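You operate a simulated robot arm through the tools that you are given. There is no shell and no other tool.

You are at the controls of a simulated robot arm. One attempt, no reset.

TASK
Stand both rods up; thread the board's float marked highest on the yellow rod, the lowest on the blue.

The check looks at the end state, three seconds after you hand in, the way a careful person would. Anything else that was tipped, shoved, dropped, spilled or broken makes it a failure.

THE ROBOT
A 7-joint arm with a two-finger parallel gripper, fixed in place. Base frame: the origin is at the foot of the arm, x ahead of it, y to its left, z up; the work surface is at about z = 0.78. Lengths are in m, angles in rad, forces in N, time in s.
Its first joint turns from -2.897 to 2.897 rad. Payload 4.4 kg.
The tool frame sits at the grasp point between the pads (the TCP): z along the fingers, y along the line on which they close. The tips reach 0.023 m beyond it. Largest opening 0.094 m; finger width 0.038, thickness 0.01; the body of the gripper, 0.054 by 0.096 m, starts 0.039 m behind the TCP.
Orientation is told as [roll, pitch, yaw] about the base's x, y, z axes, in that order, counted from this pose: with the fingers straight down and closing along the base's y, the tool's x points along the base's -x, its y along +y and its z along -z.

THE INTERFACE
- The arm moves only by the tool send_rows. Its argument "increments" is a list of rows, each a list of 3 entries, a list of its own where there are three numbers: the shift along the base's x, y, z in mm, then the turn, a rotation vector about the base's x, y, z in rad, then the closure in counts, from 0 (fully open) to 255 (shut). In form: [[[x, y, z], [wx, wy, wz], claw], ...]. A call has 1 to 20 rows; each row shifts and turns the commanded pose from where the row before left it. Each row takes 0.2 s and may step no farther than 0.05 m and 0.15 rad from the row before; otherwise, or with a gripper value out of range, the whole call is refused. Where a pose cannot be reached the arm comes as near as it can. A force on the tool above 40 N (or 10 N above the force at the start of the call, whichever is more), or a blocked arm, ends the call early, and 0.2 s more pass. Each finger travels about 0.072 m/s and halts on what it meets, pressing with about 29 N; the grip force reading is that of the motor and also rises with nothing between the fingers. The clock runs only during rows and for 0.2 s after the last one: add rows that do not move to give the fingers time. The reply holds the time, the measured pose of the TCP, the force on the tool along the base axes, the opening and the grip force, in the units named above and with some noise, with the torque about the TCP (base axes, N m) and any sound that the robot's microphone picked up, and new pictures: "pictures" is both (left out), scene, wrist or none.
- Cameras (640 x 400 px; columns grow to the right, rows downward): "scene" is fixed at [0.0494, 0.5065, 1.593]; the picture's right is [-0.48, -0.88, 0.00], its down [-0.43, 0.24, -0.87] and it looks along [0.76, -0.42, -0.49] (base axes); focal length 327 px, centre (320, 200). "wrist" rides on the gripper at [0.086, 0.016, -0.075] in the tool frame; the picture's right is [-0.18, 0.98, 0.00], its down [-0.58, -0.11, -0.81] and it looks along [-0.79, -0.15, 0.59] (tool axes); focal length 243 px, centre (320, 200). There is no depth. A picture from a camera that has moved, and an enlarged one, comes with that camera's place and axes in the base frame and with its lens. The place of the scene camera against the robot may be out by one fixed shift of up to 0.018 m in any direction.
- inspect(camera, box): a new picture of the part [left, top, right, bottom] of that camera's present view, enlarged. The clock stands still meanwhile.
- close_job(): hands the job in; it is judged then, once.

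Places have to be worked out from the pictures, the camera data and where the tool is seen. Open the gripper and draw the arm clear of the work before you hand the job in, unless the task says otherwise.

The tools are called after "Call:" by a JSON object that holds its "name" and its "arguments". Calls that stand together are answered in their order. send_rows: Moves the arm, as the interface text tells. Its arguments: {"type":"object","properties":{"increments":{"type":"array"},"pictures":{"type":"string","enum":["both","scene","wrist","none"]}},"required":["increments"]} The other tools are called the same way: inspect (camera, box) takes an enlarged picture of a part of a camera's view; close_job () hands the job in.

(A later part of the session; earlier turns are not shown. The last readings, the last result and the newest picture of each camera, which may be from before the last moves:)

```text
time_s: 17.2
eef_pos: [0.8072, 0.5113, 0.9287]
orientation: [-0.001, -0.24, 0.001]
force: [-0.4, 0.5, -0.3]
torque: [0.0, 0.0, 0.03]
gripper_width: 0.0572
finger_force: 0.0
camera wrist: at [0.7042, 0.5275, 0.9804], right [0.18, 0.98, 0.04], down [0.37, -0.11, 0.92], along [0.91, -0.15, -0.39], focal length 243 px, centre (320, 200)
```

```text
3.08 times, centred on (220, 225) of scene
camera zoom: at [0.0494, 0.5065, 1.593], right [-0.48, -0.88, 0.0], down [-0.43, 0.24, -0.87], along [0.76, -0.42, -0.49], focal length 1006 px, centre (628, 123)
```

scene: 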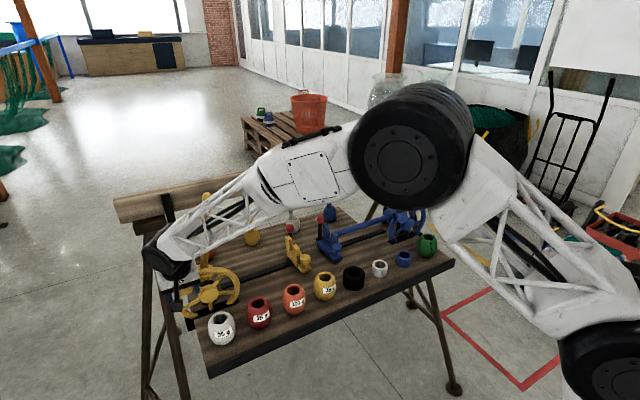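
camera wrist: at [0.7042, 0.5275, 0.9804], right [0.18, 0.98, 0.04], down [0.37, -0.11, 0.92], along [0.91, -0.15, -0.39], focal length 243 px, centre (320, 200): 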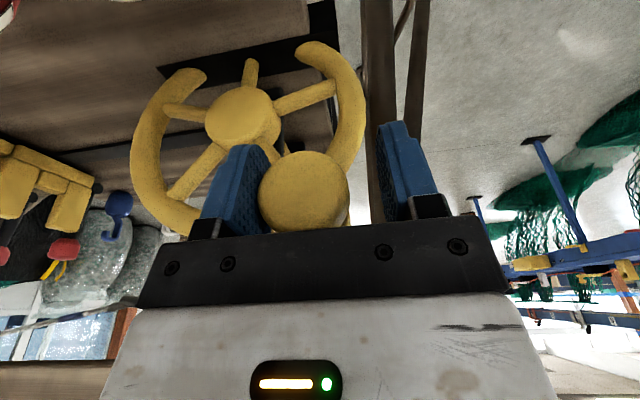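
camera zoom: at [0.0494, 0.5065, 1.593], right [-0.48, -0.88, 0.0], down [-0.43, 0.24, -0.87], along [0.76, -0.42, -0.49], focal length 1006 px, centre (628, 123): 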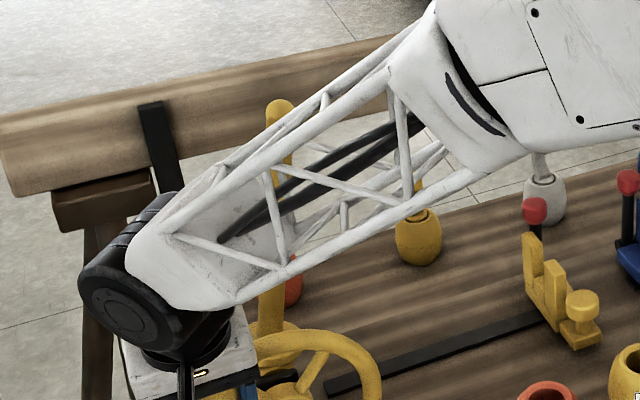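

The knob has turned about 90°, but in the picture the rod leans roughly 10–13° from vertical. I'll keep turning gently and watch the force.

Call:
{"name": "send_rows", "arguments": {"increments": [[[0, 5.1, -6.8], [0, 0, 0], 100], [[0, 0, 0], [0, 0, 0], 100]], "pictures": "both"}}

Call:
{"name": "inspect", "arguments": {"camera": "scene", "box": [150, 160, 290, 290]}}

Call:
{"name": "inspect", "arguments": {"camera": "wrist", "box": [100, 20, 400, 230]}}

```text
time_s: 17.8
eef_pos: [0.8058, 0.5146, 0.9196]
orientation: [0.0, -0.239, -0.001]
force: [0.9, -0.5, -0.5]
torque: [-0.04, 0.0, -0.01]
gripper_width: 0.0575
finger_force: 0.0
camera wrist: at [0.7038, 0.5316, 0.9728], right [0.18, 0.98, 0.04], down [0.37, -0.11, 0.92], along [0.91, -0.15, -0.39], focal length 243 px, centre (320, 200)
```

scene: 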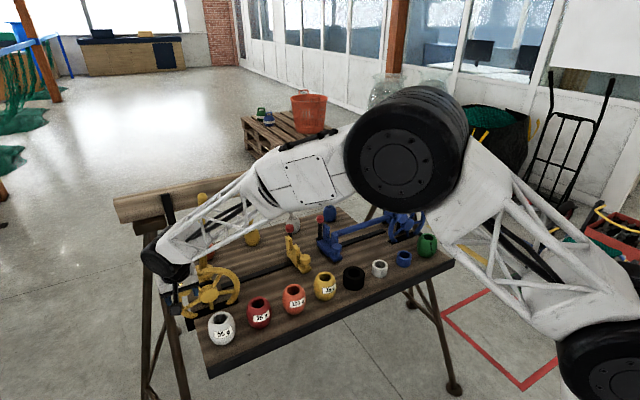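
wrist: 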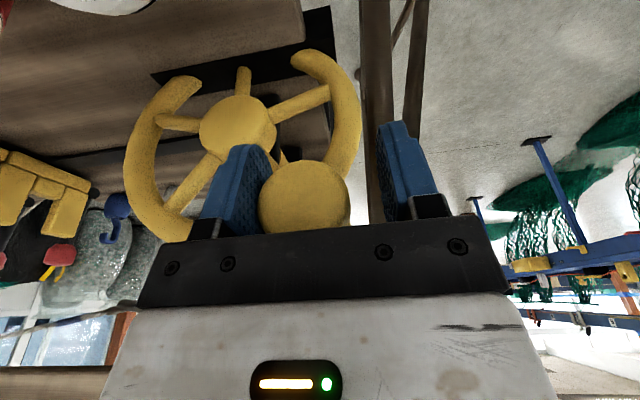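

```text
3.08 times, centred on (220, 225) of scene
camera zoom: at [0.0494, 0.5065, 1.593], right [-0.48, -0.88, 0.0], down [-0.43, 0.24, -0.87], along [0.76, -0.42, -0.49], focal length 1006 px, centre (628, 123)
```

zoom: 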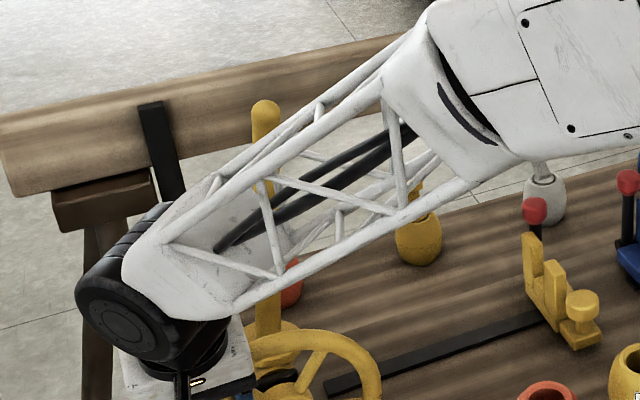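

```text
1.90 times, centred on (250, 125) of wrist
camera zoom: at [0.7038, 0.5316, 0.9728], right [0.18, 0.98, 0.04], down [0.37, -0.11, 0.92], along [0.91, -0.15, -0.39], focal length 462 px, centre (453, 343)
```

zoom: 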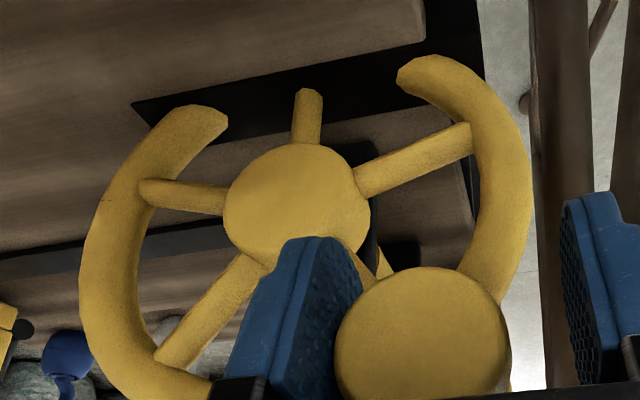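

The rod is now at about 80° with almost no load. I'll keep turning the crank in small steps.

Call:
{"name": "send_rows", "arguments": {"increments": [[[0, 5, -2], [0, 0, 0], 100], [[0, 4, -3], [0, 0, 0], 100], [[0, 0, 0], [0, 0, 0], 100]], "pictures": "both"}}

Call:
{"name": "inspect", "arguments": {"camera": "scene", "box": [150, 160, 290, 290]}}

```text
time_s: 18.6
eef_pos: [0.8063, 0.5248, 0.9166]
orientation: [0.0, -0.239, 0.0]
force: [-0.2, 0.3, -0.4]
torque: [-0.02, 0.04, -0.03]
gripper_width: 0.0571
finger_force: 0.1
camera wrist: at [0.7044, 0.5407, 0.9685], right [0.18, 0.98, 0.04], down [0.37, -0.11, 0.92], along [0.91, -0.15, -0.39], focal length 243 px, centre (320, 200)
```

scene: 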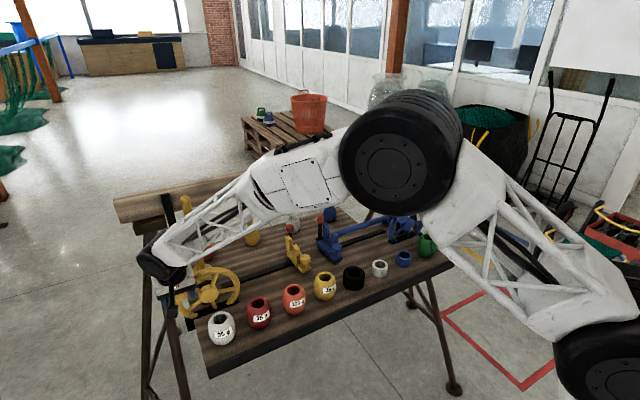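
wrist: 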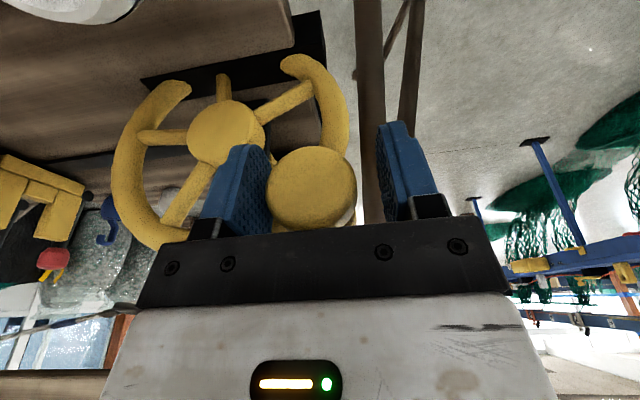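

```text
3.08 times, centred on (220, 225) of scene
camera zoom: at [0.0494, 0.5065, 1.593], right [-0.48, -0.88, 0.0], down [-0.43, 0.24, -0.87], along [0.76, -0.42, -0.49], focal length 1006 px, centre (628, 123)
```

zoom: 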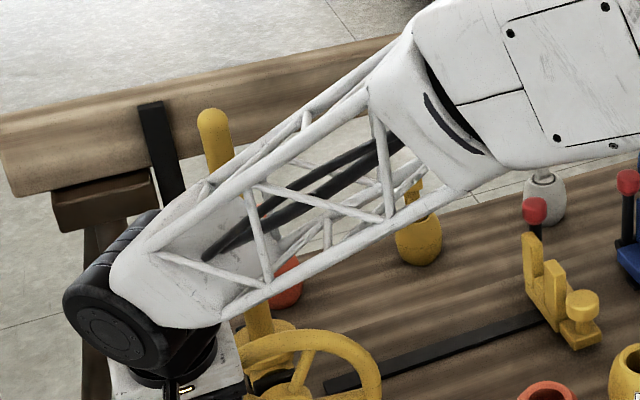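

The rod now reads as vertical: the tip is at pixel (185,199) and I predicted (184,195). The knob seems to stand free between the pads with no load. I'll zoom in to check the gaps.

Call:
{"name": "inspect", "arguments": {"camera": "wrist", "box": [200, 100, 440, 240]}}

Call:
{"name": "inspect", "arguments": {"camera": "scene", "box": [165, 185, 245, 320]}}

```text
2.67 times, centred on (320, 170) of wrist
camera zoom: at [0.7044, 0.5407, 0.9685], right [0.18, 0.98, 0.04], down [0.37, -0.11, 0.92], along [0.91, -0.15, -0.39], focal length 647 px, centre (320, 280)
```

zoom: 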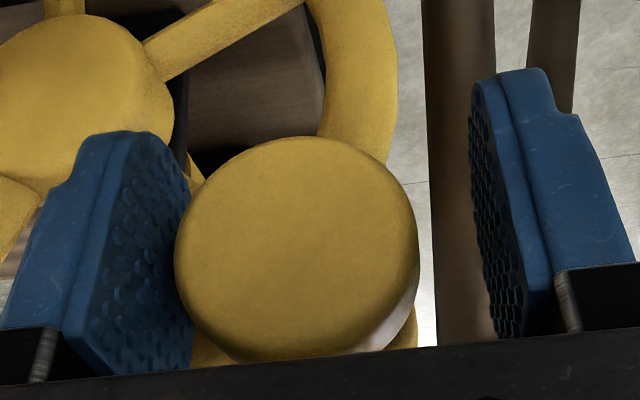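

```text
2.96 times, centred on (205, 252) of scene
camera zoom: at [0.0494, 0.5065, 1.593], right [-0.48, -0.88, 0.0], down [-0.43, 0.24, -0.87], along [0.76, -0.42, -0.49], focal length 968 px, centre (661, 44)
```

zoom: 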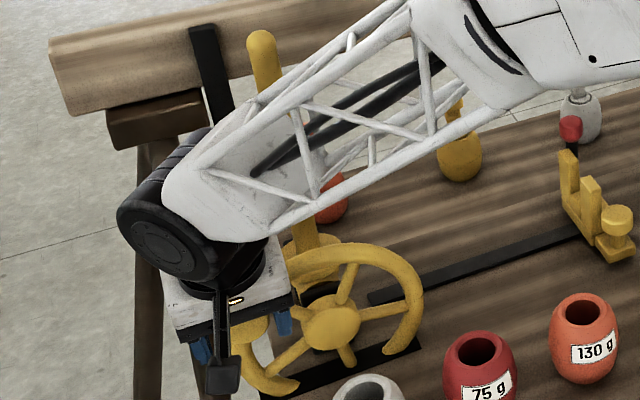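

The picture doesn't settle whether the knob still touches the left pad. I'll back off 6 mm along the arc and see if the rod follows. It stays caged while I do this.

Call:
{"name": "send_rows", "arguments": {"increments": [[[0, -3, 2], [0, 0, 0], 100], [[0, -3, 2], [0, 0, 0], 100], [[0, 0, 0], [0, 0, 0], 100], [[0, 0, 0], [0, 0, 0], 100]], "pictures": "both"}}

Call:
{"name": "inspect", "arguments": {"camera": "scene", "box": [150, 160, 290, 290]}}

Call:
{"name": "inspect", "arguments": {"camera": "wrist", "box": [200, 100, 440, 240]}}

```text
time_s: 19.6
eef_pos: [0.806, 0.5169, 0.9212]
orientation: [0.0, -0.239, 0.0]
force: [0.1, 0.1, 0.2]
torque: [-0.02, -0.02, 0.02]
gripper_width: 0.057
finger_force: 0.1
camera wrist: at [0.7047, 0.5346, 0.9725], right [0.18, 0.98, 0.04], down [0.37, -0.11, 0.92], along [0.91, -0.15, -0.39], focal length 243 px, centre (320, 200)
```

scene: 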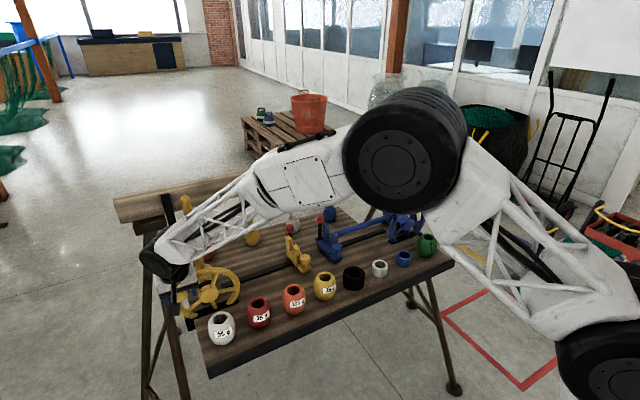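
wrist: 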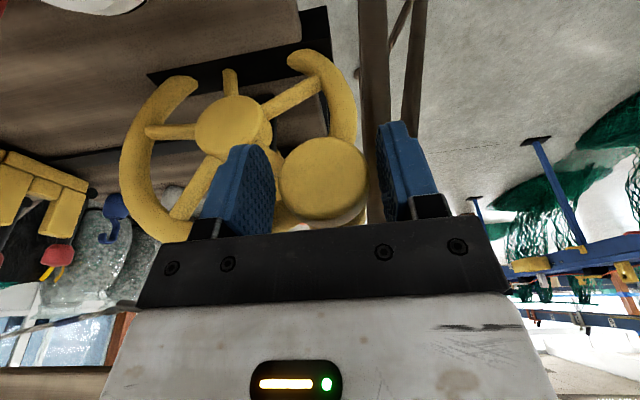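

```text
3.08 times, centred on (220, 225) of scene
camera zoom: at [0.0494, 0.5065, 1.593], right [-0.48, -0.88, 0.0], down [-0.43, 0.24, -0.87], along [0.76, -0.42, -0.49], focal length 1006 px, centre (628, 123)
```

zoom: 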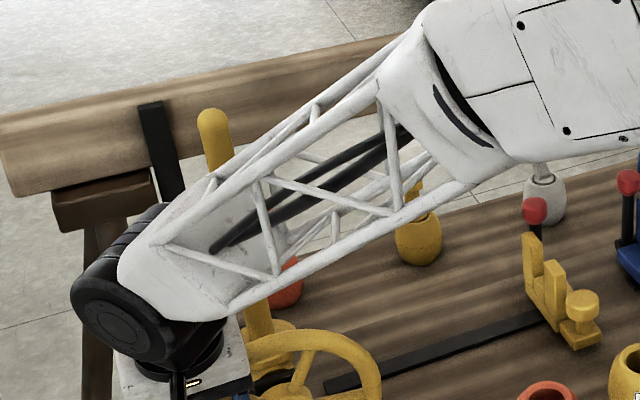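

```text
2.67 times, centred on (320, 170) of wrist
camera zoom: at [0.7047, 0.5346, 0.9725], right [0.18, 0.98, 0.04], down [0.37, -0.11, 0.92], along [0.91, -0.15, -0.39], focal length 647 px, centre (320, 280)
```

zoom: 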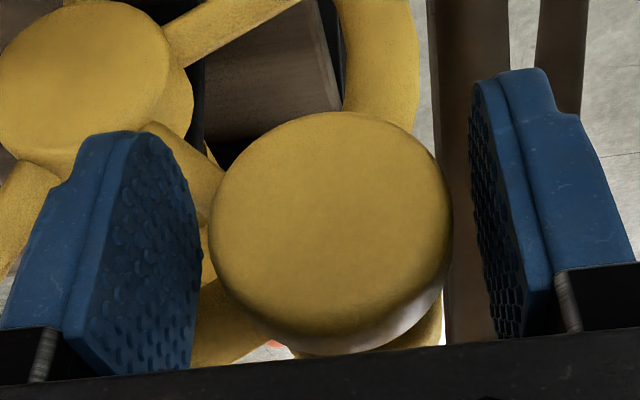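

The rod stayed up by itself when I backed off. I'll push gently the other way to find out whether there is an end stop just past this angle. The cage will still catch it.

Call:
{"name": "send_rows", "arguments": {"increments": [[[0, 3, -2], [0, 0, 0], 100], [[0, 3, -2], [0, 0, 0], 100], [[0, 3, -2], [0, 0, 0], 100], [[0, 2, -1.5], [0, 0, 0], 100], [[0, 0, 0], [0, 0, 0], 100]], "pictures": "scene"}}

Call:
{"name": "inspect", "arguments": {"camera": "scene", "box": [150, 160, 290, 290]}}

Call:
{"name": "inspect", "arguments": {"camera": "wrist", "box": [200, 100, 440, 240]}}

```text
time_s: 20.8
eef_pos: [0.8071, 0.5291, 0.9131]
orientation: [0.0, -0.241, 0.0]
force: [3.1, -9.9, 3.7]
torque: [0.0, 0.02, 0.05]
gripper_width: 0.0611
finger_force: 4.6
```

scene: 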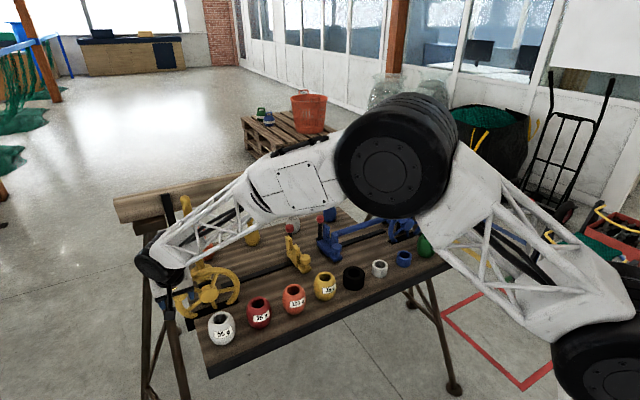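

```text
3.08 times, centred on (220, 225) of scene
camera zoom: at [0.0494, 0.5065, 1.593], right [-0.48, -0.88, 0.0], down [-0.43, 0.24, -0.87], along [0.76, -0.42, -0.49], focal length 1006 px, centre (628, 123)
```

zoom: 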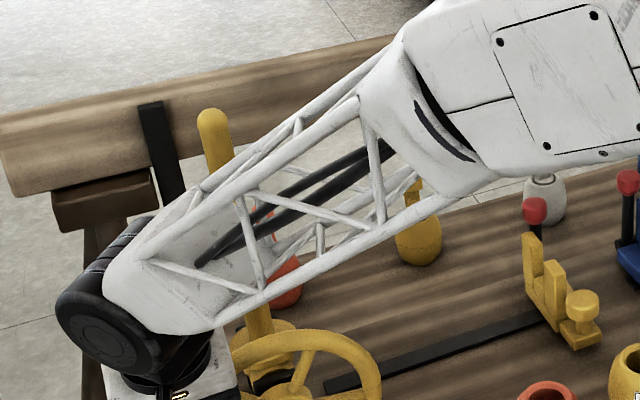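

```text
2.67 times, centred on (320, 170) of wrist
camera zoom: at [0.7054, 0.5465, 0.9641], right [0.18, 0.98, 0.04], down [0.37, -0.11, 0.92], along [0.91, -0.15, -0.39], focal length 647 px, centre (320, 280)
```

zoom: 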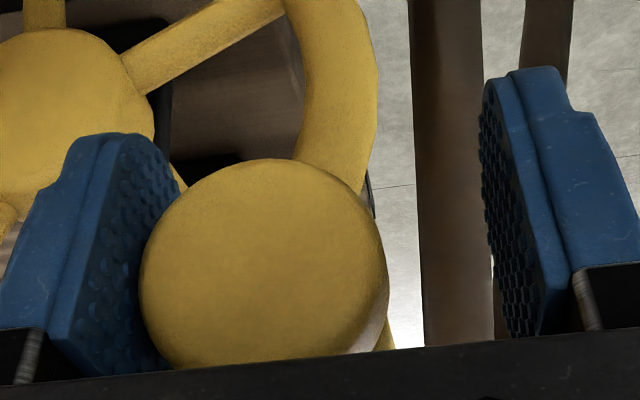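

Pushing at 10 N didn't move the rod, so it rests against a hard stop and stands. I'll unload the knob, draw the fingers straight back, then rise and head for the blue crank. By symmetry its knob should be near (0.806, −0.27, 0.917).

Call:
{"name": "send_rows", "arguments": {"increments": [[[0, -3, 2], [0, 0, 0], 100], [[0, -3, 2], [0, 0, 0], 100], [[-15, 0, 2], [0, 0, 0], 100], [[-20, 0, 2], [0, 0, 0], 100], [[-20, 0, 5], [0, 0, 0], 100], [[0, 0, 40], [0, 0, 0], 0], [[0, -30, 40], [0, 0.12, 0], 0], [[0, -40, 30], [0, 0.12, 0], 0], [[0, 0, 0], [0, 0, 0], 0]], "pictures": "both"}}

Call:
{"name": "inspect", "arguments": {"camera": "scene", "box": [150, 160, 290, 320]}}

```text
time_s: 22.8
eef_pos: [0.7514, 0.4485, 1.0394]
orientation: [0.0, 0.002, 0.001]
force: [-0.1, 0.1, -0.6]
torque: [0.04, -0.01, 0.02]
gripper_width: 0.0941
finger_force: 0.0
camera wrist: at [0.6651, 0.4651, 1.1141], right [0.18, 0.98, 0.0], down [0.58, -0.11, 0.81], along [0.79, -0.15, -0.59], focal length 243 px, centre (320, 200)
```

scene: 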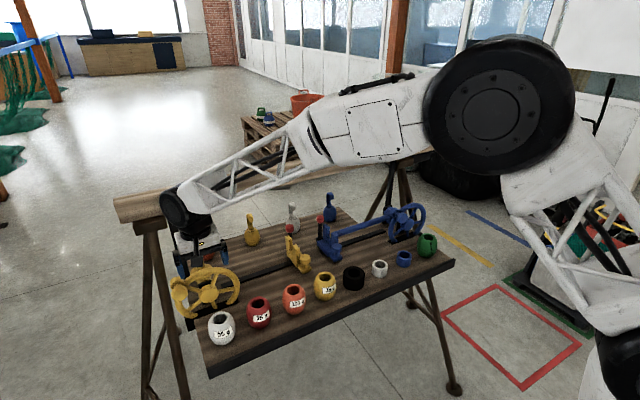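
wrist: 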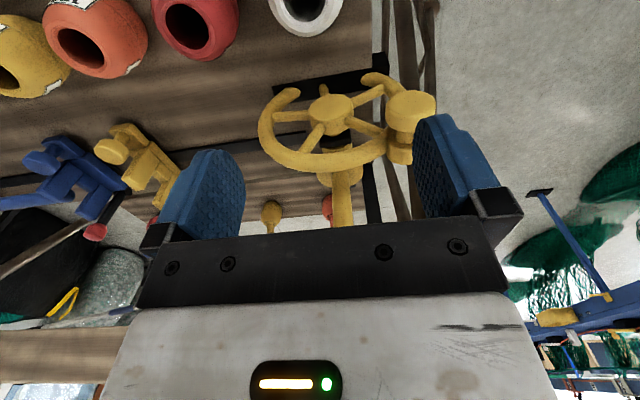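

```text
2.50 times, centred on (220, 240) of scene
camera zoom: at [0.0494, 0.5065, 1.593], right [-0.48, -0.88, 0.0], down [-0.43, 0.24, -0.87], along [0.76, -0.42, -0.49], focal length 817 px, centre (570, 100)
```

zoom: 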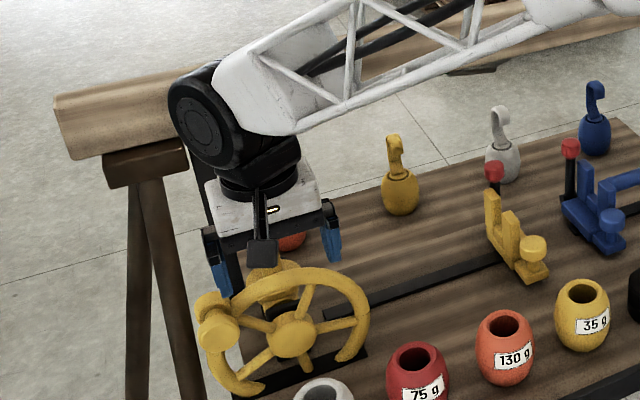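

The rod stays up and the knob hasn't moved. Now I'll travel to a viewing spot in front of the blue wheel.

Call:
{"name": "send_rows", "arguments": {"increments": [[[-10, -30, 20], [0, 0, 0], 0], [[-10, -45, 10], [0, 0, 0], 0], [[0, -47, 0], [0, 0, 0], 0], [[0, -47, 0], [0, 0, 0], 0], [[0, -47, 0], [0, 0, 0], 0], [[0, -47, 0], [0, 0, 0], 0], [[0, -47, 0], [0, 0, 0], 0], [[0, -47, 0], [0, 0, 0], 0], [[0, -47, 0], [0, 0, 0], 0], [[0, -47, 0], [0, 0, 0], 0], [[0, -47, 0], [0, 0, 0], 0], [[0, -47, 0], [0, 0, 0], 0], [[0, -47, 0], [0, 0, 0], 0], [[0, -47, 0], [0, 0, 0], 0], [[0, -47, 0], [0, 0, 0], 0], [[0, -30, 0], [0, 0, 0], 0], [[0, 0, 0], [0, 0, 0], 0]], "pictures": "both"}}

Call:
{"name": "inspect", "arguments": {"camera": "scene", "box": [150, 160, 290, 320]}}

Call:
{"name": "inspect", "arguments": {"camera": "wrist", "box": [200, 0, 440, 150]}}

```text
time_s: 26.4
eef_pos: [0.7326, -0.265, 1.0649]
orientation: [-0.001, 0.001, -0.001]
force: [-0.3, -0.9, -0.2]
torque: [0.0, -0.02, 0.01]
gripper_width: 0.0943
finger_force: 0.1
camera wrist: at [0.6463, -0.2492, 1.1397], right [0.18, 0.98, 0.0], down [0.58, -0.11, 0.81], along [0.79, -0.15, -0.59], focal length 243 px, centre (320, 200)
```

scene: 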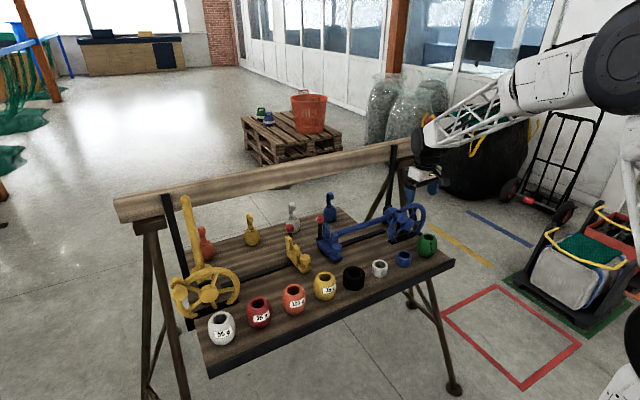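
wrist: 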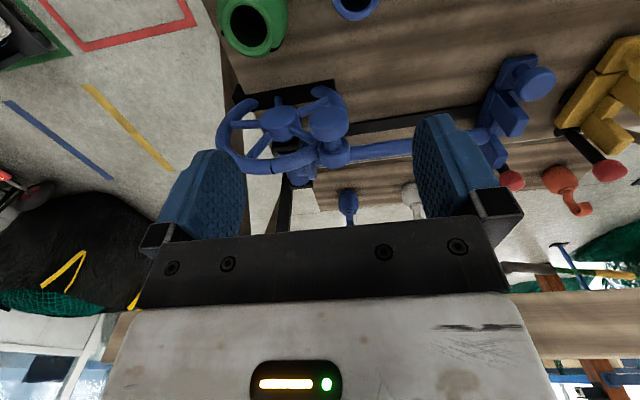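

```text
2.50 times, centred on (220, 240) of scene
camera zoom: at [0.0494, 0.5065, 1.593], right [-0.48, -0.88, 0.0], down [-0.43, 0.24, -0.87], along [0.76, -0.42, -0.49], focal length 817 px, centre (570, 100)
```

zoom: 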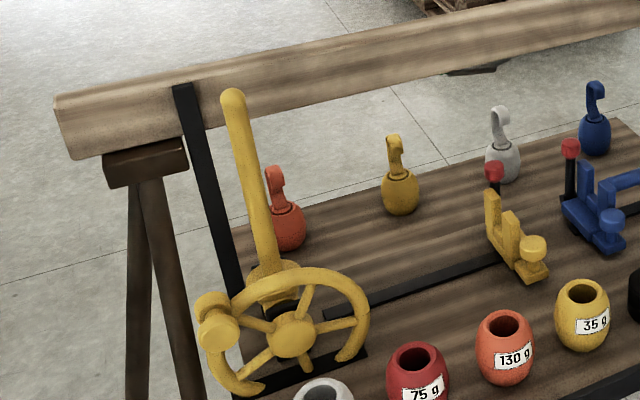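

```text
2.67 times, centred on (320, 75) of wrist
camera zoom: at [0.6463, -0.2492, 1.1397], right [0.18, 0.98, 0.0], down [0.58, -0.11, 0.81], along [0.79, -0.15, -0.59], focal length 647 px, centre (320, 533)
```

zoom: 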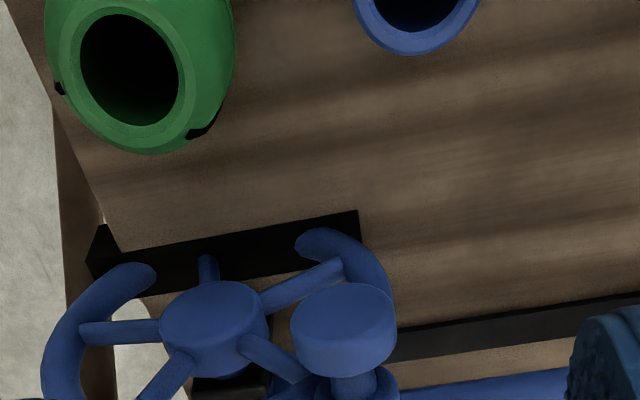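

The yellow rod stands vertical. Blue's knob face is near (0.803, −0.268, 0.917) and its hub near (0.832, −0.340, 0.857). I'll lower the open gripper over the blue knob and cage it.

Call:
{"name": "send_rows", "arguments": {"increments": [[[26, -1, -20], [0, 0, 0], 0], [[26, -2, -20], [0, 0, 0], 0], [[26, 0, -15], [0, 0, 0], 0], [[0, 0, -30], [0, 0, 0], 0], [[0, 0, -30], [0, 0, 0], 0], [[0, 0, -28], [0, 0, 0], 0], [[0, 0, 0], [0, 0, 0], 100], [[0, 0, 0], [0, 0, 0], 100], [[0, 0, 0], [0, 0, 0], 100]], "pictures": "both"}}

Call:
{"name": "inspect", "arguments": {"camera": "wrist", "box": [200, 60, 440, 210]}}

```text
time_s: 28.4
eef_pos: [0.8088, -0.2631, 0.9233]
orientation: [0.001, -0.002, 0.0]
force: [0.0, 0.0, -0.6]
torque: [-0.01, -0.01, -0.01]
gripper_width: 0.0571
finger_force: 0.0
camera wrist: at [0.7221, -0.2462, 0.998], right [0.18, 0.98, 0.0], down [0.58, -0.11, 0.81], along [0.79, -0.15, -0.59], focal length 243 px, centre (320, 200)
```

scene: 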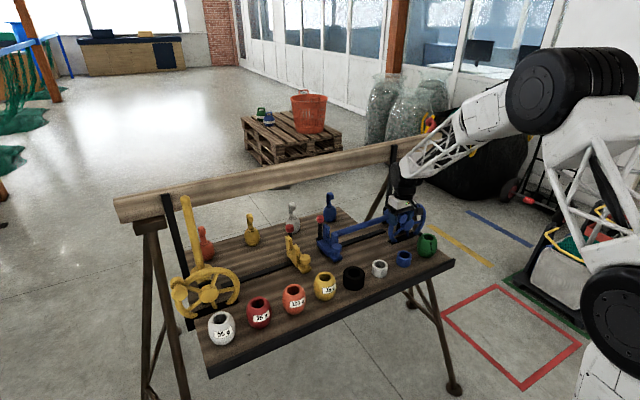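
wrist: 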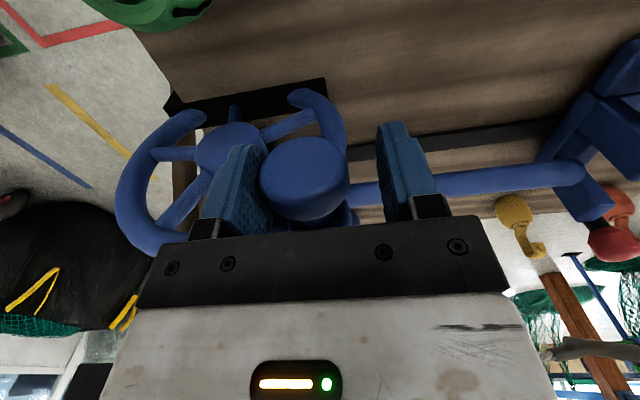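

```text
2.67 times, centred on (320, 135) of wrist
camera zoom: at [0.7221, -0.2462, 0.998], right [0.18, 0.98, 0.0], down [0.58, -0.11, 0.81], along [0.79, -0.15, -0.59], focal length 647 px, centre (320, 373)
```

zoom: 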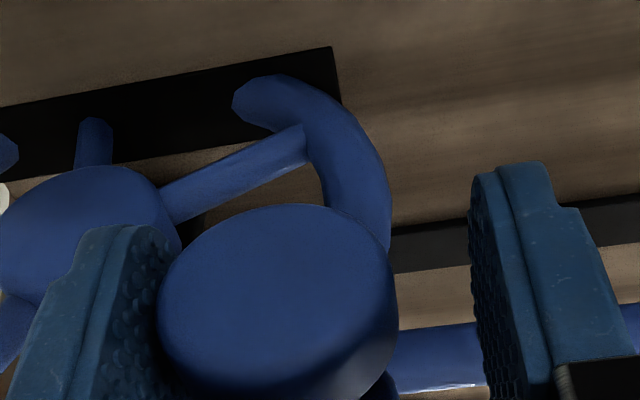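

The knob is caged. I'll lean the tool back as before and start the mirrored arc, toward −y and up.

Call:
{"name": "send_rows", "arguments": {"increments": [[[-1, 0, 0], [0, -0.12, 0], 100], [[-1, 0, 0], [0, -0.12, 0], 100], [[0, -9.8, 1], [0, 0, 0], 100], [[0, -6.1, 5.6], [0, 0, 0], 100], [[0, -6.6, 5], [0, 0, 0], 100], [[0, -7.6, 4.8], [0, 0, 0], 100], [[0, -8, 4.1], [0, 0, 0], 100], [[0, -8.3, 3.2], [0, 0, 0], 100], [[0, 0, 0], [0, 0, 0], 100]], "pictures": "both"}}

Call:
{"name": "inspect", "arguments": {"camera": "scene", "box": [310, 140, 470, 280]}}

```text
time_s: 30.4
eef_pos: [0.8083, -0.3133, 0.9466]
orientation: [-0.001, -0.24, 0.001]
force: [2.1, 7.5, 2.2]
torque: [0.12, -0.03, -0.01]
gripper_width: 0.0603
finger_force: 4.0
camera wrist: at [0.7066, -0.2966, 0.9991], right [0.18, 0.98, 0.04], down [0.37, -0.11, 0.92], along [0.91, -0.15, -0.39], focal length 243 px, centre (320, 200)
```

scene: 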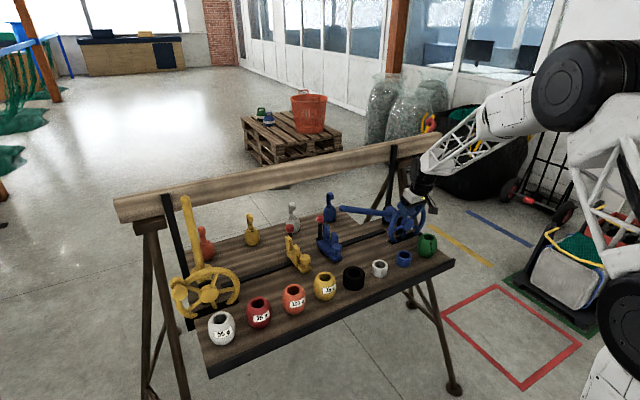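
wrist: 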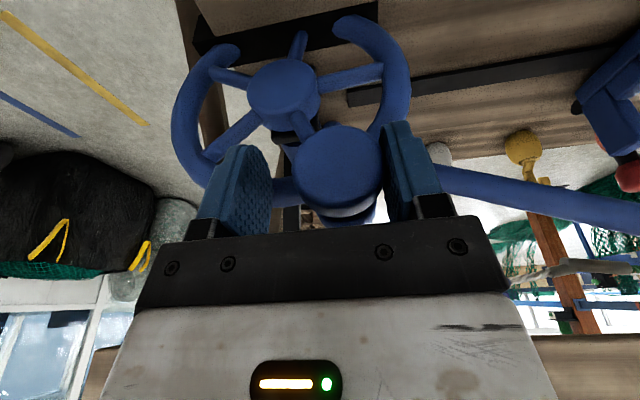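

```text
2.86 times, centred on (390, 210) of scene
camera zoom: at [0.0494, 0.5065, 1.593], right [-0.48, -0.88, 0.0], down [-0.43, 0.24, -0.87], along [0.76, -0.42, -0.49], focal length 934 px, centre (120, 171)
```

zoom: 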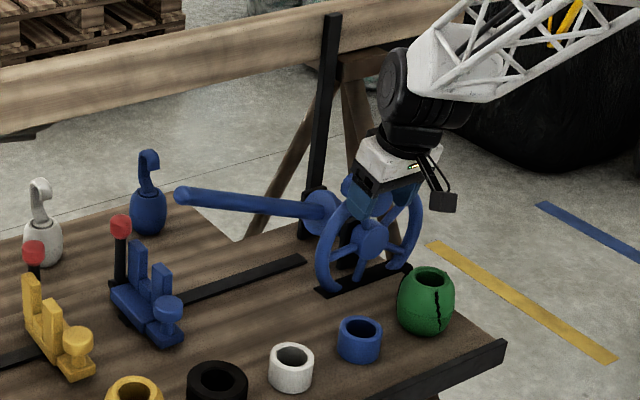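

The blue rod is rising with a reaction of about 7.5 N. I'll continue the arc.

Call:
{"name": "send_rows", "arguments": {"increments": [[[0, -8.7, 2.6], [0, 0, 0], 100], [[0, -8.8, 1.6], [0, 0, 0], 100], [[0, -9, 0.8], [0, 0, 0], 100], [[0, -8.9, 0], [0, 0, 0], 100], [[0, -8.9, -0.9], [0, 0, 0], 100], [[0, -9, -1.7], [0, 0, 0], 100], [[0, -8.5, -2.6], [0, 0, 0], 100], [[0, 0, 0], [0, 0, 0], 100]], "pictures": "both"}}

Call:
{"name": "inspect", "arguments": {"camera": "scene", "box": [330, 130, 490, 270]}}

```text
time_s: 32.2
eef_pos: [0.8091, -0.3742, 0.9471]
orientation: [0.001, -0.239, 0.002]
force: [0.7, 2.3, -1.0]
torque: [-0.02, -0.01, -0.02]
gripper_width: 0.0581
finger_force: 1.3
camera wrist: at [0.7072, -0.3568, 0.9993], right [0.18, 0.98, 0.04], down [0.37, -0.11, 0.92], along [0.91, -0.15, -0.39], focal length 243 px, centre (320, 200)
```

scene: 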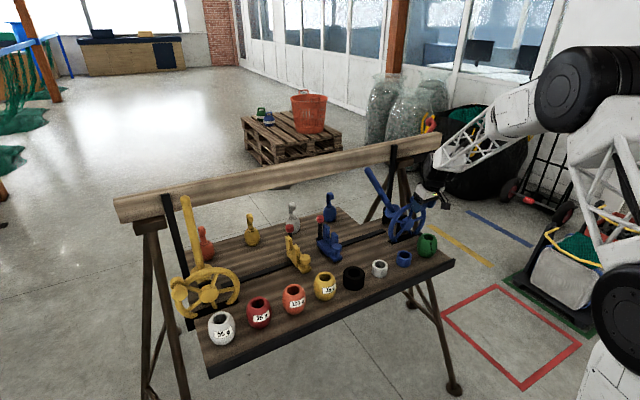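
wrist: 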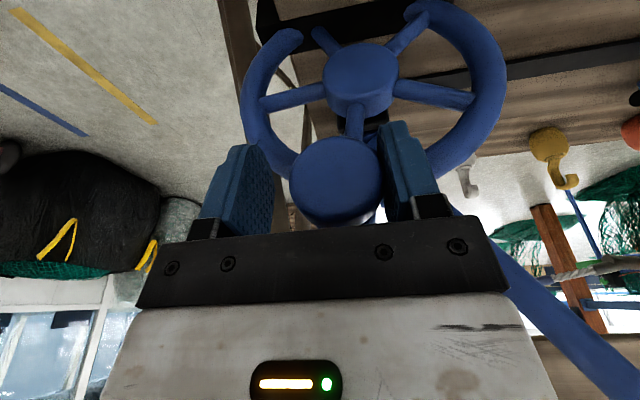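

```text
2.86 times, centred on (410, 200) of scene
camera zoom: at [0.0494, 0.5065, 1.593], right [-0.48, -0.88, 0.0], down [-0.43, 0.24, -0.87], along [0.76, -0.42, -0.49], focal length 934 px, centre (63, 200)
```

zoom: 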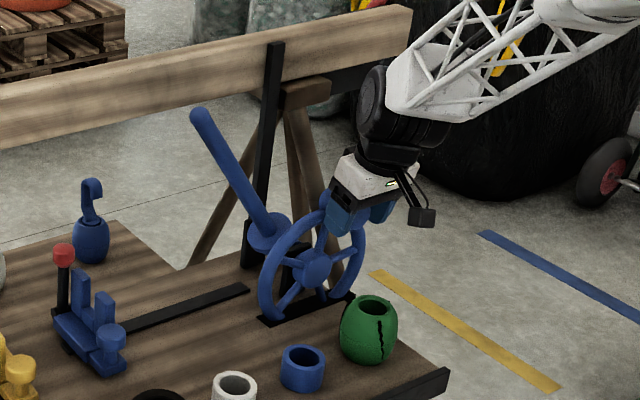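

The rod is at about 60°, all clear. I'll continue toward vertical.

Call:
{"name": "send_rows", "arguments": {"increments": [[[0, -7, -2.8], [0, 0, 0], 100], [[0, -8, -4.1], [0, 0, 0], 100], [[0, -7.5, -4.5], [0, 0, 0], 100], [[0, -6, -4.5], [0, 0, 0], 100], [[0, -6, -4.5], [0, 0, 0], 100], [[0, 0, 0], [0, 0, 0], 100]], "pictures": "both"}}

Call:
{"name": "inspect", "arguments": {"camera": "scene", "box": [330, 130, 490, 270]}}

```text
time_s: 33.6
eef_pos: [0.8072, -0.4082, 0.9257]
orientation: [-0.001, -0.24, -0.001]
force: [-0.4, 1.4, -0.6]
torque: [-0.03, 0.04, 0.03]
gripper_width: 0.0576
finger_force: 1.0
camera wrist: at [0.7057, -0.3905, 0.9779], right [0.18, 0.98, 0.04], down [0.37, -0.11, 0.92], along [0.91, -0.15, -0.39], focal length 243 px, centre (320, 200)
```

scene: 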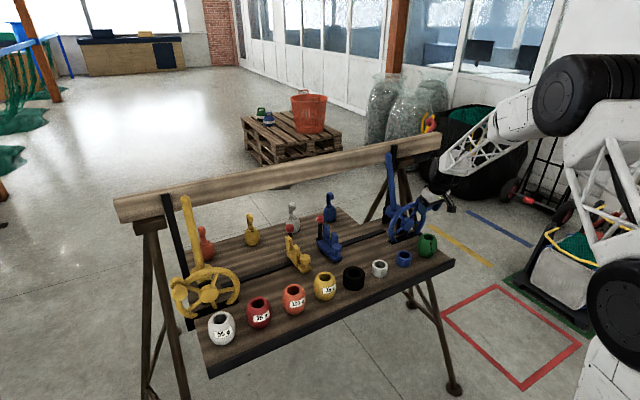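
wrist: 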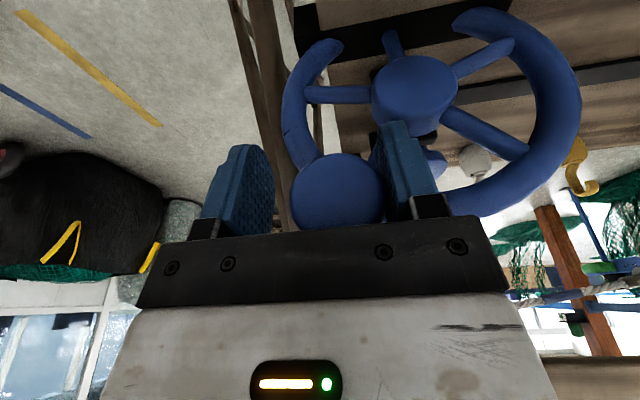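

```text
2.86 times, centred on (410, 200) of scene
camera zoom: at [0.0494, 0.5065, 1.593], right [-0.48, -0.88, 0.0], down [-0.43, 0.24, -0.87], along [0.76, -0.42, -0.49], focal length 934 px, centre (63, 200)
```

zoom: 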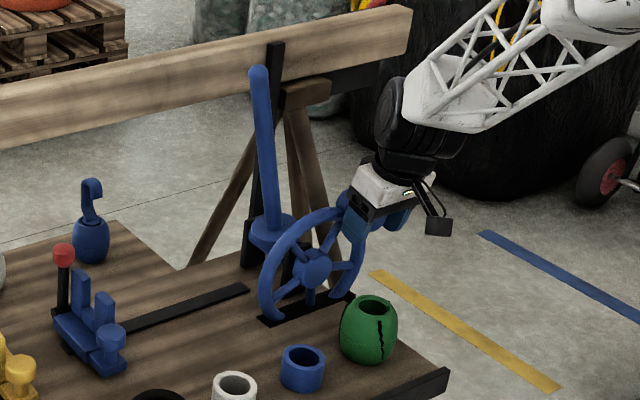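

The rod is about 11° short of vertical. I'll keep pushing in small steps up to the stop.

Call:
{"name": "send_rows", "arguments": {"increments": [[[0, -5, -4], [0, 0, 0], 100], [[0, -5, -3.5], [0, 0, 0], 100], [[0, -4, -2.5], [0, 0, 0], 100], [[0, -3, -2], [0, 0, 0], 100], [[0, 0, 0], [0, 0, 0], 100]], "pictures": "both"}}

Call:
{"name": "inspect", "arguments": {"camera": "scene", "box": [330, 130, 490, 270]}}

```text
time_s: 34.8
eef_pos: [0.8067, -0.4244, 0.9139]
orientation: [0.001, -0.239, 0.0]
force: [-0.9, 0.1, 0.3]
torque: [0.01, 0.0, 0.01]
gripper_width: 0.0571
finger_force: 0.0
camera wrist: at [0.7055, -0.4087, 0.967], right [0.18, 0.98, 0.04], down [0.37, -0.11, 0.92], along [0.91, -0.15, -0.39], focal length 243 px, centre (320, 200)
```

scene: 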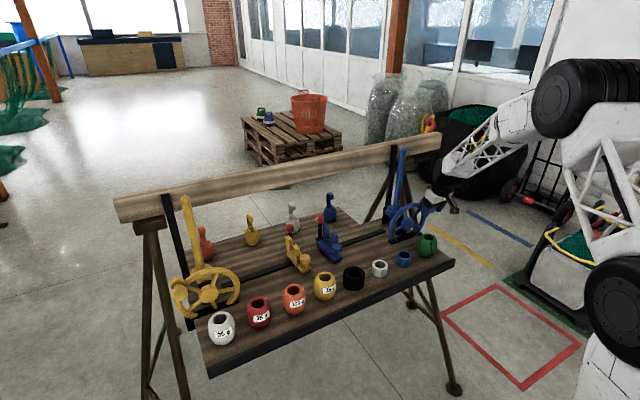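
wrist: 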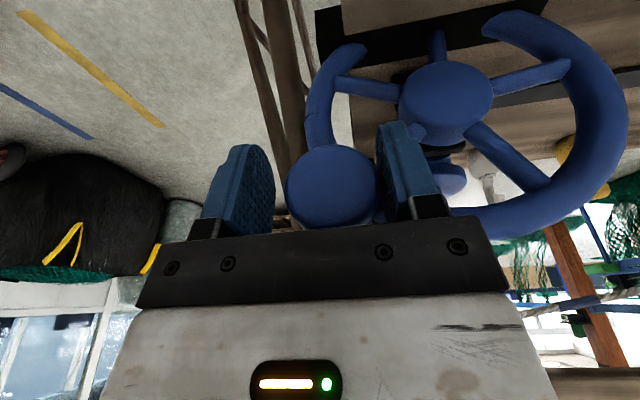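

```text
2.86 times, centred on (410, 200) of scene
camera zoom: at [0.0494, 0.5065, 1.593], right [-0.48, -0.88, 0.0], down [-0.43, 0.24, -0.87], along [0.76, -0.42, -0.49], focal length 934 px, centre (63, 200)
```

zoom: 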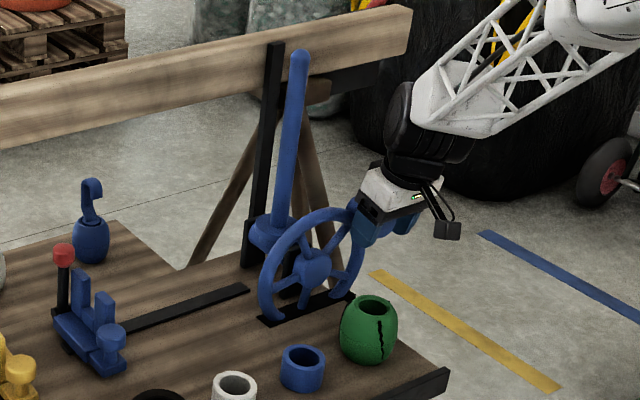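

The blue rod reads vertical and the force is gone. I'll give it one small push to confirm the stop, and after that unload and withdraw.

Call:
{"name": "send_rows", "arguments": {"increments": [[[0, -3, -2], [0, 0, 0], 100], [[0, -2, -1], [0, 0, 0], 100], [[0, 0, 0], [0, 0, 0], 100]], "pictures": "scene"}}

Call:
{"name": "inspect", "arguments": {"camera": "scene", "box": [330, 130, 490, 270]}}

```text
time_s: 35.6
eef_pos: [0.8077, -0.4277, 0.9128]
orientation: [-0.002, -0.24, 0.0]
force: [2.4, 7.6, 2.6]
torque: [0.03, 0.02, 0.0]
gripper_width: 0.0606
finger_force: 3.7
```

scene: 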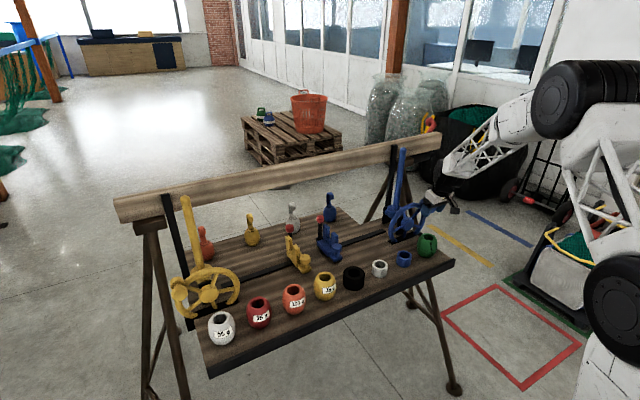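

```text
2.86 times, centred on (410, 200) of scene
camera zoom: at [0.0494, 0.5065, 1.593], right [-0.48, -0.88, 0.0], down [-0.43, 0.24, -0.87], along [0.76, -0.42, -0.49], focal length 934 px, centre (63, 200)
```

zoom: 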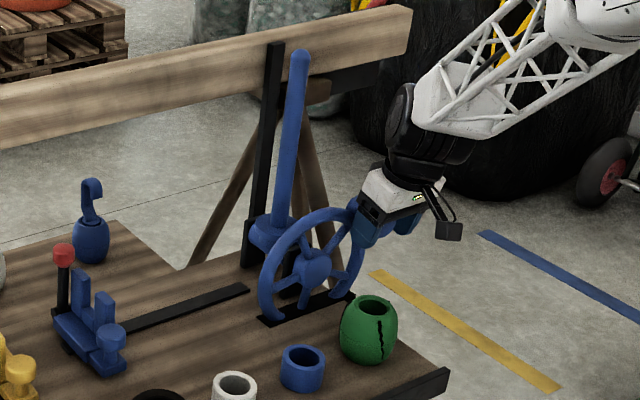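

The stop is confirmed at 7.6 N. I'll unload the knob, retreat with a slight rise over the green float, and go up.

Call:
{"name": "send_rows", "arguments": {"increments": [[[0, 3, 2], [0, 0, 0], 100], [[0, 3, 2], [0, 0, 0], 100], [[-15, 0, 2], [0, 0, 0], 100], [[-20, 0, 3], [0, 0, 0], 100], [[-15, 0, 15], [0, 0, 0], 100], [[0, 0, 40], [0, 0, 0], 0], [[-10, 45, 40], [0, 0.12, 0], 0], [[-20, 45, 40], [0, 0.12, 0], 0], [[-40, 45, 10], [0, 0, 0], 0], [[-40, 45, 0], [0, 0, 0], 0], [[0, 45, 0], [0, 0, 0], 0], [[0, 45, 0], [0, 0, 0], 0], [[0, 45, 0], [0, 0, 0], 0], [[0, 45, 0], [0, 0, 0], 0], [[0, 45, 0], [0, 0, 0], 0], [[0, 45, 0], [0, 0, 0], 0], [[0, 0, 0], [0, 0, 0], 0]], "pictures": "both"}}

Call:
{"name": "inspect", "arguments": {"camera": "scene", "box": [330, 130, 490, 270]}}

Call:
{"name": "inspect", "arguments": {"camera": "wrist", "box": [180, 0, 500, 200]}}

```text
refused: row 7 steps farther than a row can; nothing moved
```

```text
2.86 times, centred on (410, 200) of scene
camera zoom: at [0.0494, 0.5065, 1.593], right [-0.48, -0.88, 0.0], down [-0.43, 0.24, -0.87], along [0.76, -0.42, -0.49], focal length 934 px, centre (63, 200)
```

zoom: 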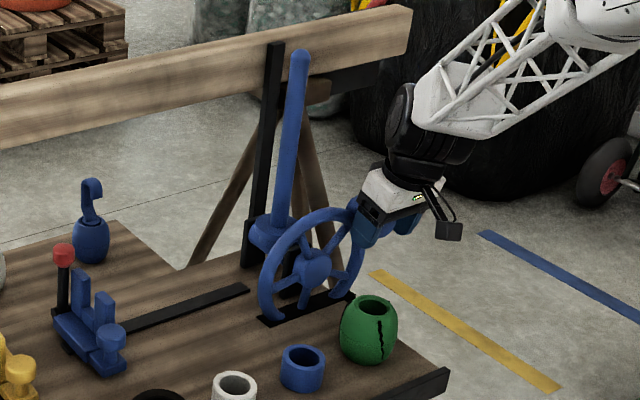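

```text
2.00 times, centred on (340, 100) of wrist
camera zoom: at [0.7063, -0.4126, 0.9642], right [0.18, 0.98, 0.04], down [0.37, -0.11, 0.92], along [0.91, -0.15, -0.39], focal length 485 px, centre (280, 400)
```

zoom: 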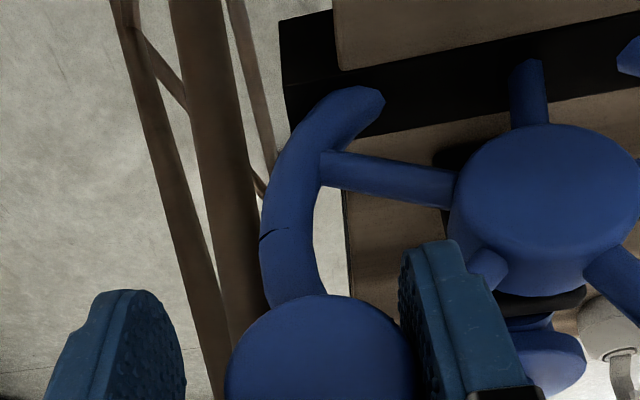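

One row was too long and the call was refused, so nothing moved. I'll send the same retreat with shorter steps.

Call:
{"name": "send_rows", "arguments": {"increments": [[[0, 3, 2], [0, 0, 0], 100], [[0, 3, 2], [0, 0, 0], 100], [[-15, 0, 2], [0, 0, 0], 100], [[-20, 0, 3], [0, 0, 0], 100], [[-15, 0, 15], [0, 0, 0], 100], [[0, 0, 40], [0, 0, 0], 0], [[-10, 20, 40], [0, 0.12, 0], 0], [[-20, 20, 40], [0, 0.12, 0], 0], [[-30, 35, 10], [0, 0, 0], 0], [[-30, 35, 0], [0, 0, 0], 0], [[-20, 45, 0], [0, 0, 0], 0], [[0, 48, 0], [0, 0, 0], 0], [[0, 48, 0], [0, 0, 0], 0], [[0, 48, 0], [0, 0, 0], 0], [[0, 48, 0], [0, 0, 0], 0], [[0, 48, 0], [0, 0, 0], 0], [[0, 48, 0], [0, 0, 0], 0], [[0, 48, 0], [0, 0, 0], 0], [[0, 0, 0], [0, 0, 0], 0]], "pictures": "both"}}

Call:
{"name": "inspect", "arguments": {"camera": "scene", "box": [330, 130, 490, 270]}}

Call:
{"name": "inspect", "arguments": {"camera": "wrist", "box": [180, 0, 500, 200]}}

```text
time_s: 39.6
eef_pos: [0.6452, 0.0728, 1.0628]
orientation: [0.001, -0.001, -0.001]
force: [0.4, -0.1, -0.3]
torque: [-0.02, 0.01, -0.02]
gripper_width: 0.0938
finger_force: 0.0
camera wrist: at [0.5594, 0.0892, 1.1399], right [0.18, 0.98, 0.0], down [0.58, -0.11, 0.81], along [0.79, -0.15, -0.59], focal length 243 px, centre (320, 200)
```

scene: 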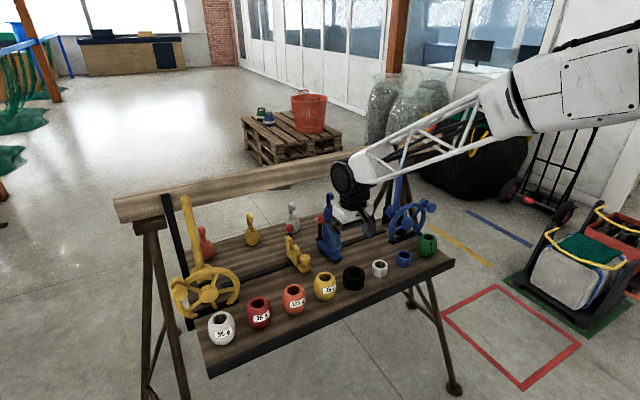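
wrist: 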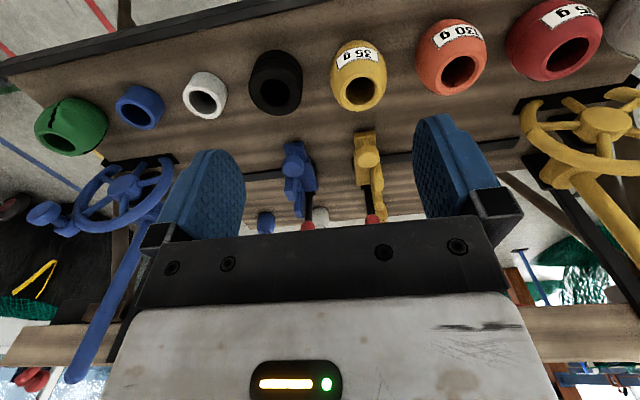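

```text
2.86 times, centred on (410, 200) of scene
camera zoom: at [0.0494, 0.5065, 1.593], right [-0.48, -0.88, 0.0], down [-0.43, 0.24, -0.87], along [0.76, -0.42, -0.49], focal length 934 px, centre (63, 200)
```

zoom: 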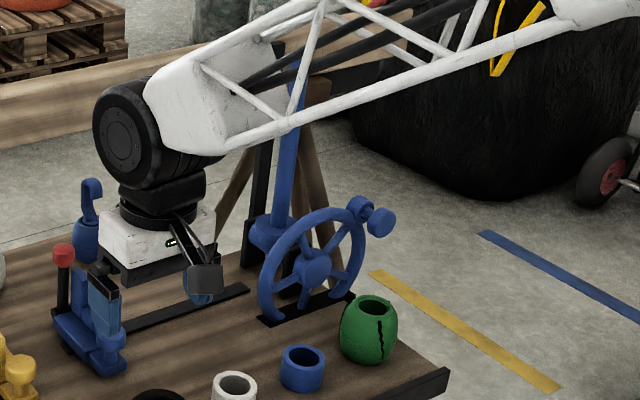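

```text
2.00 times, centred on (340, 100) of wrist
camera zoom: at [0.5594, 0.0892, 1.1399], right [0.18, 0.98, 0.0], down [0.58, -0.11, 0.81], along [0.79, -0.15, -0.59], focal length 485 px, centre (280, 400)
```

zoom: 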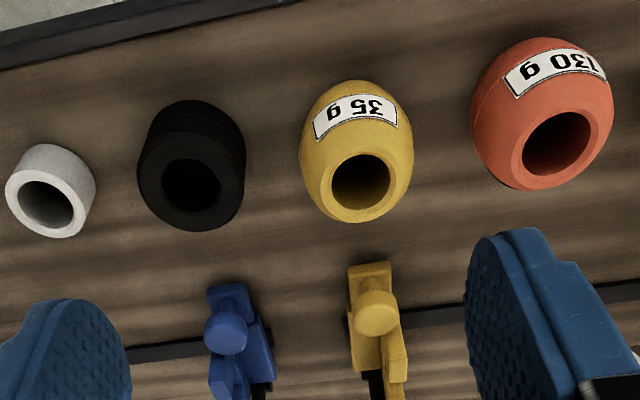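

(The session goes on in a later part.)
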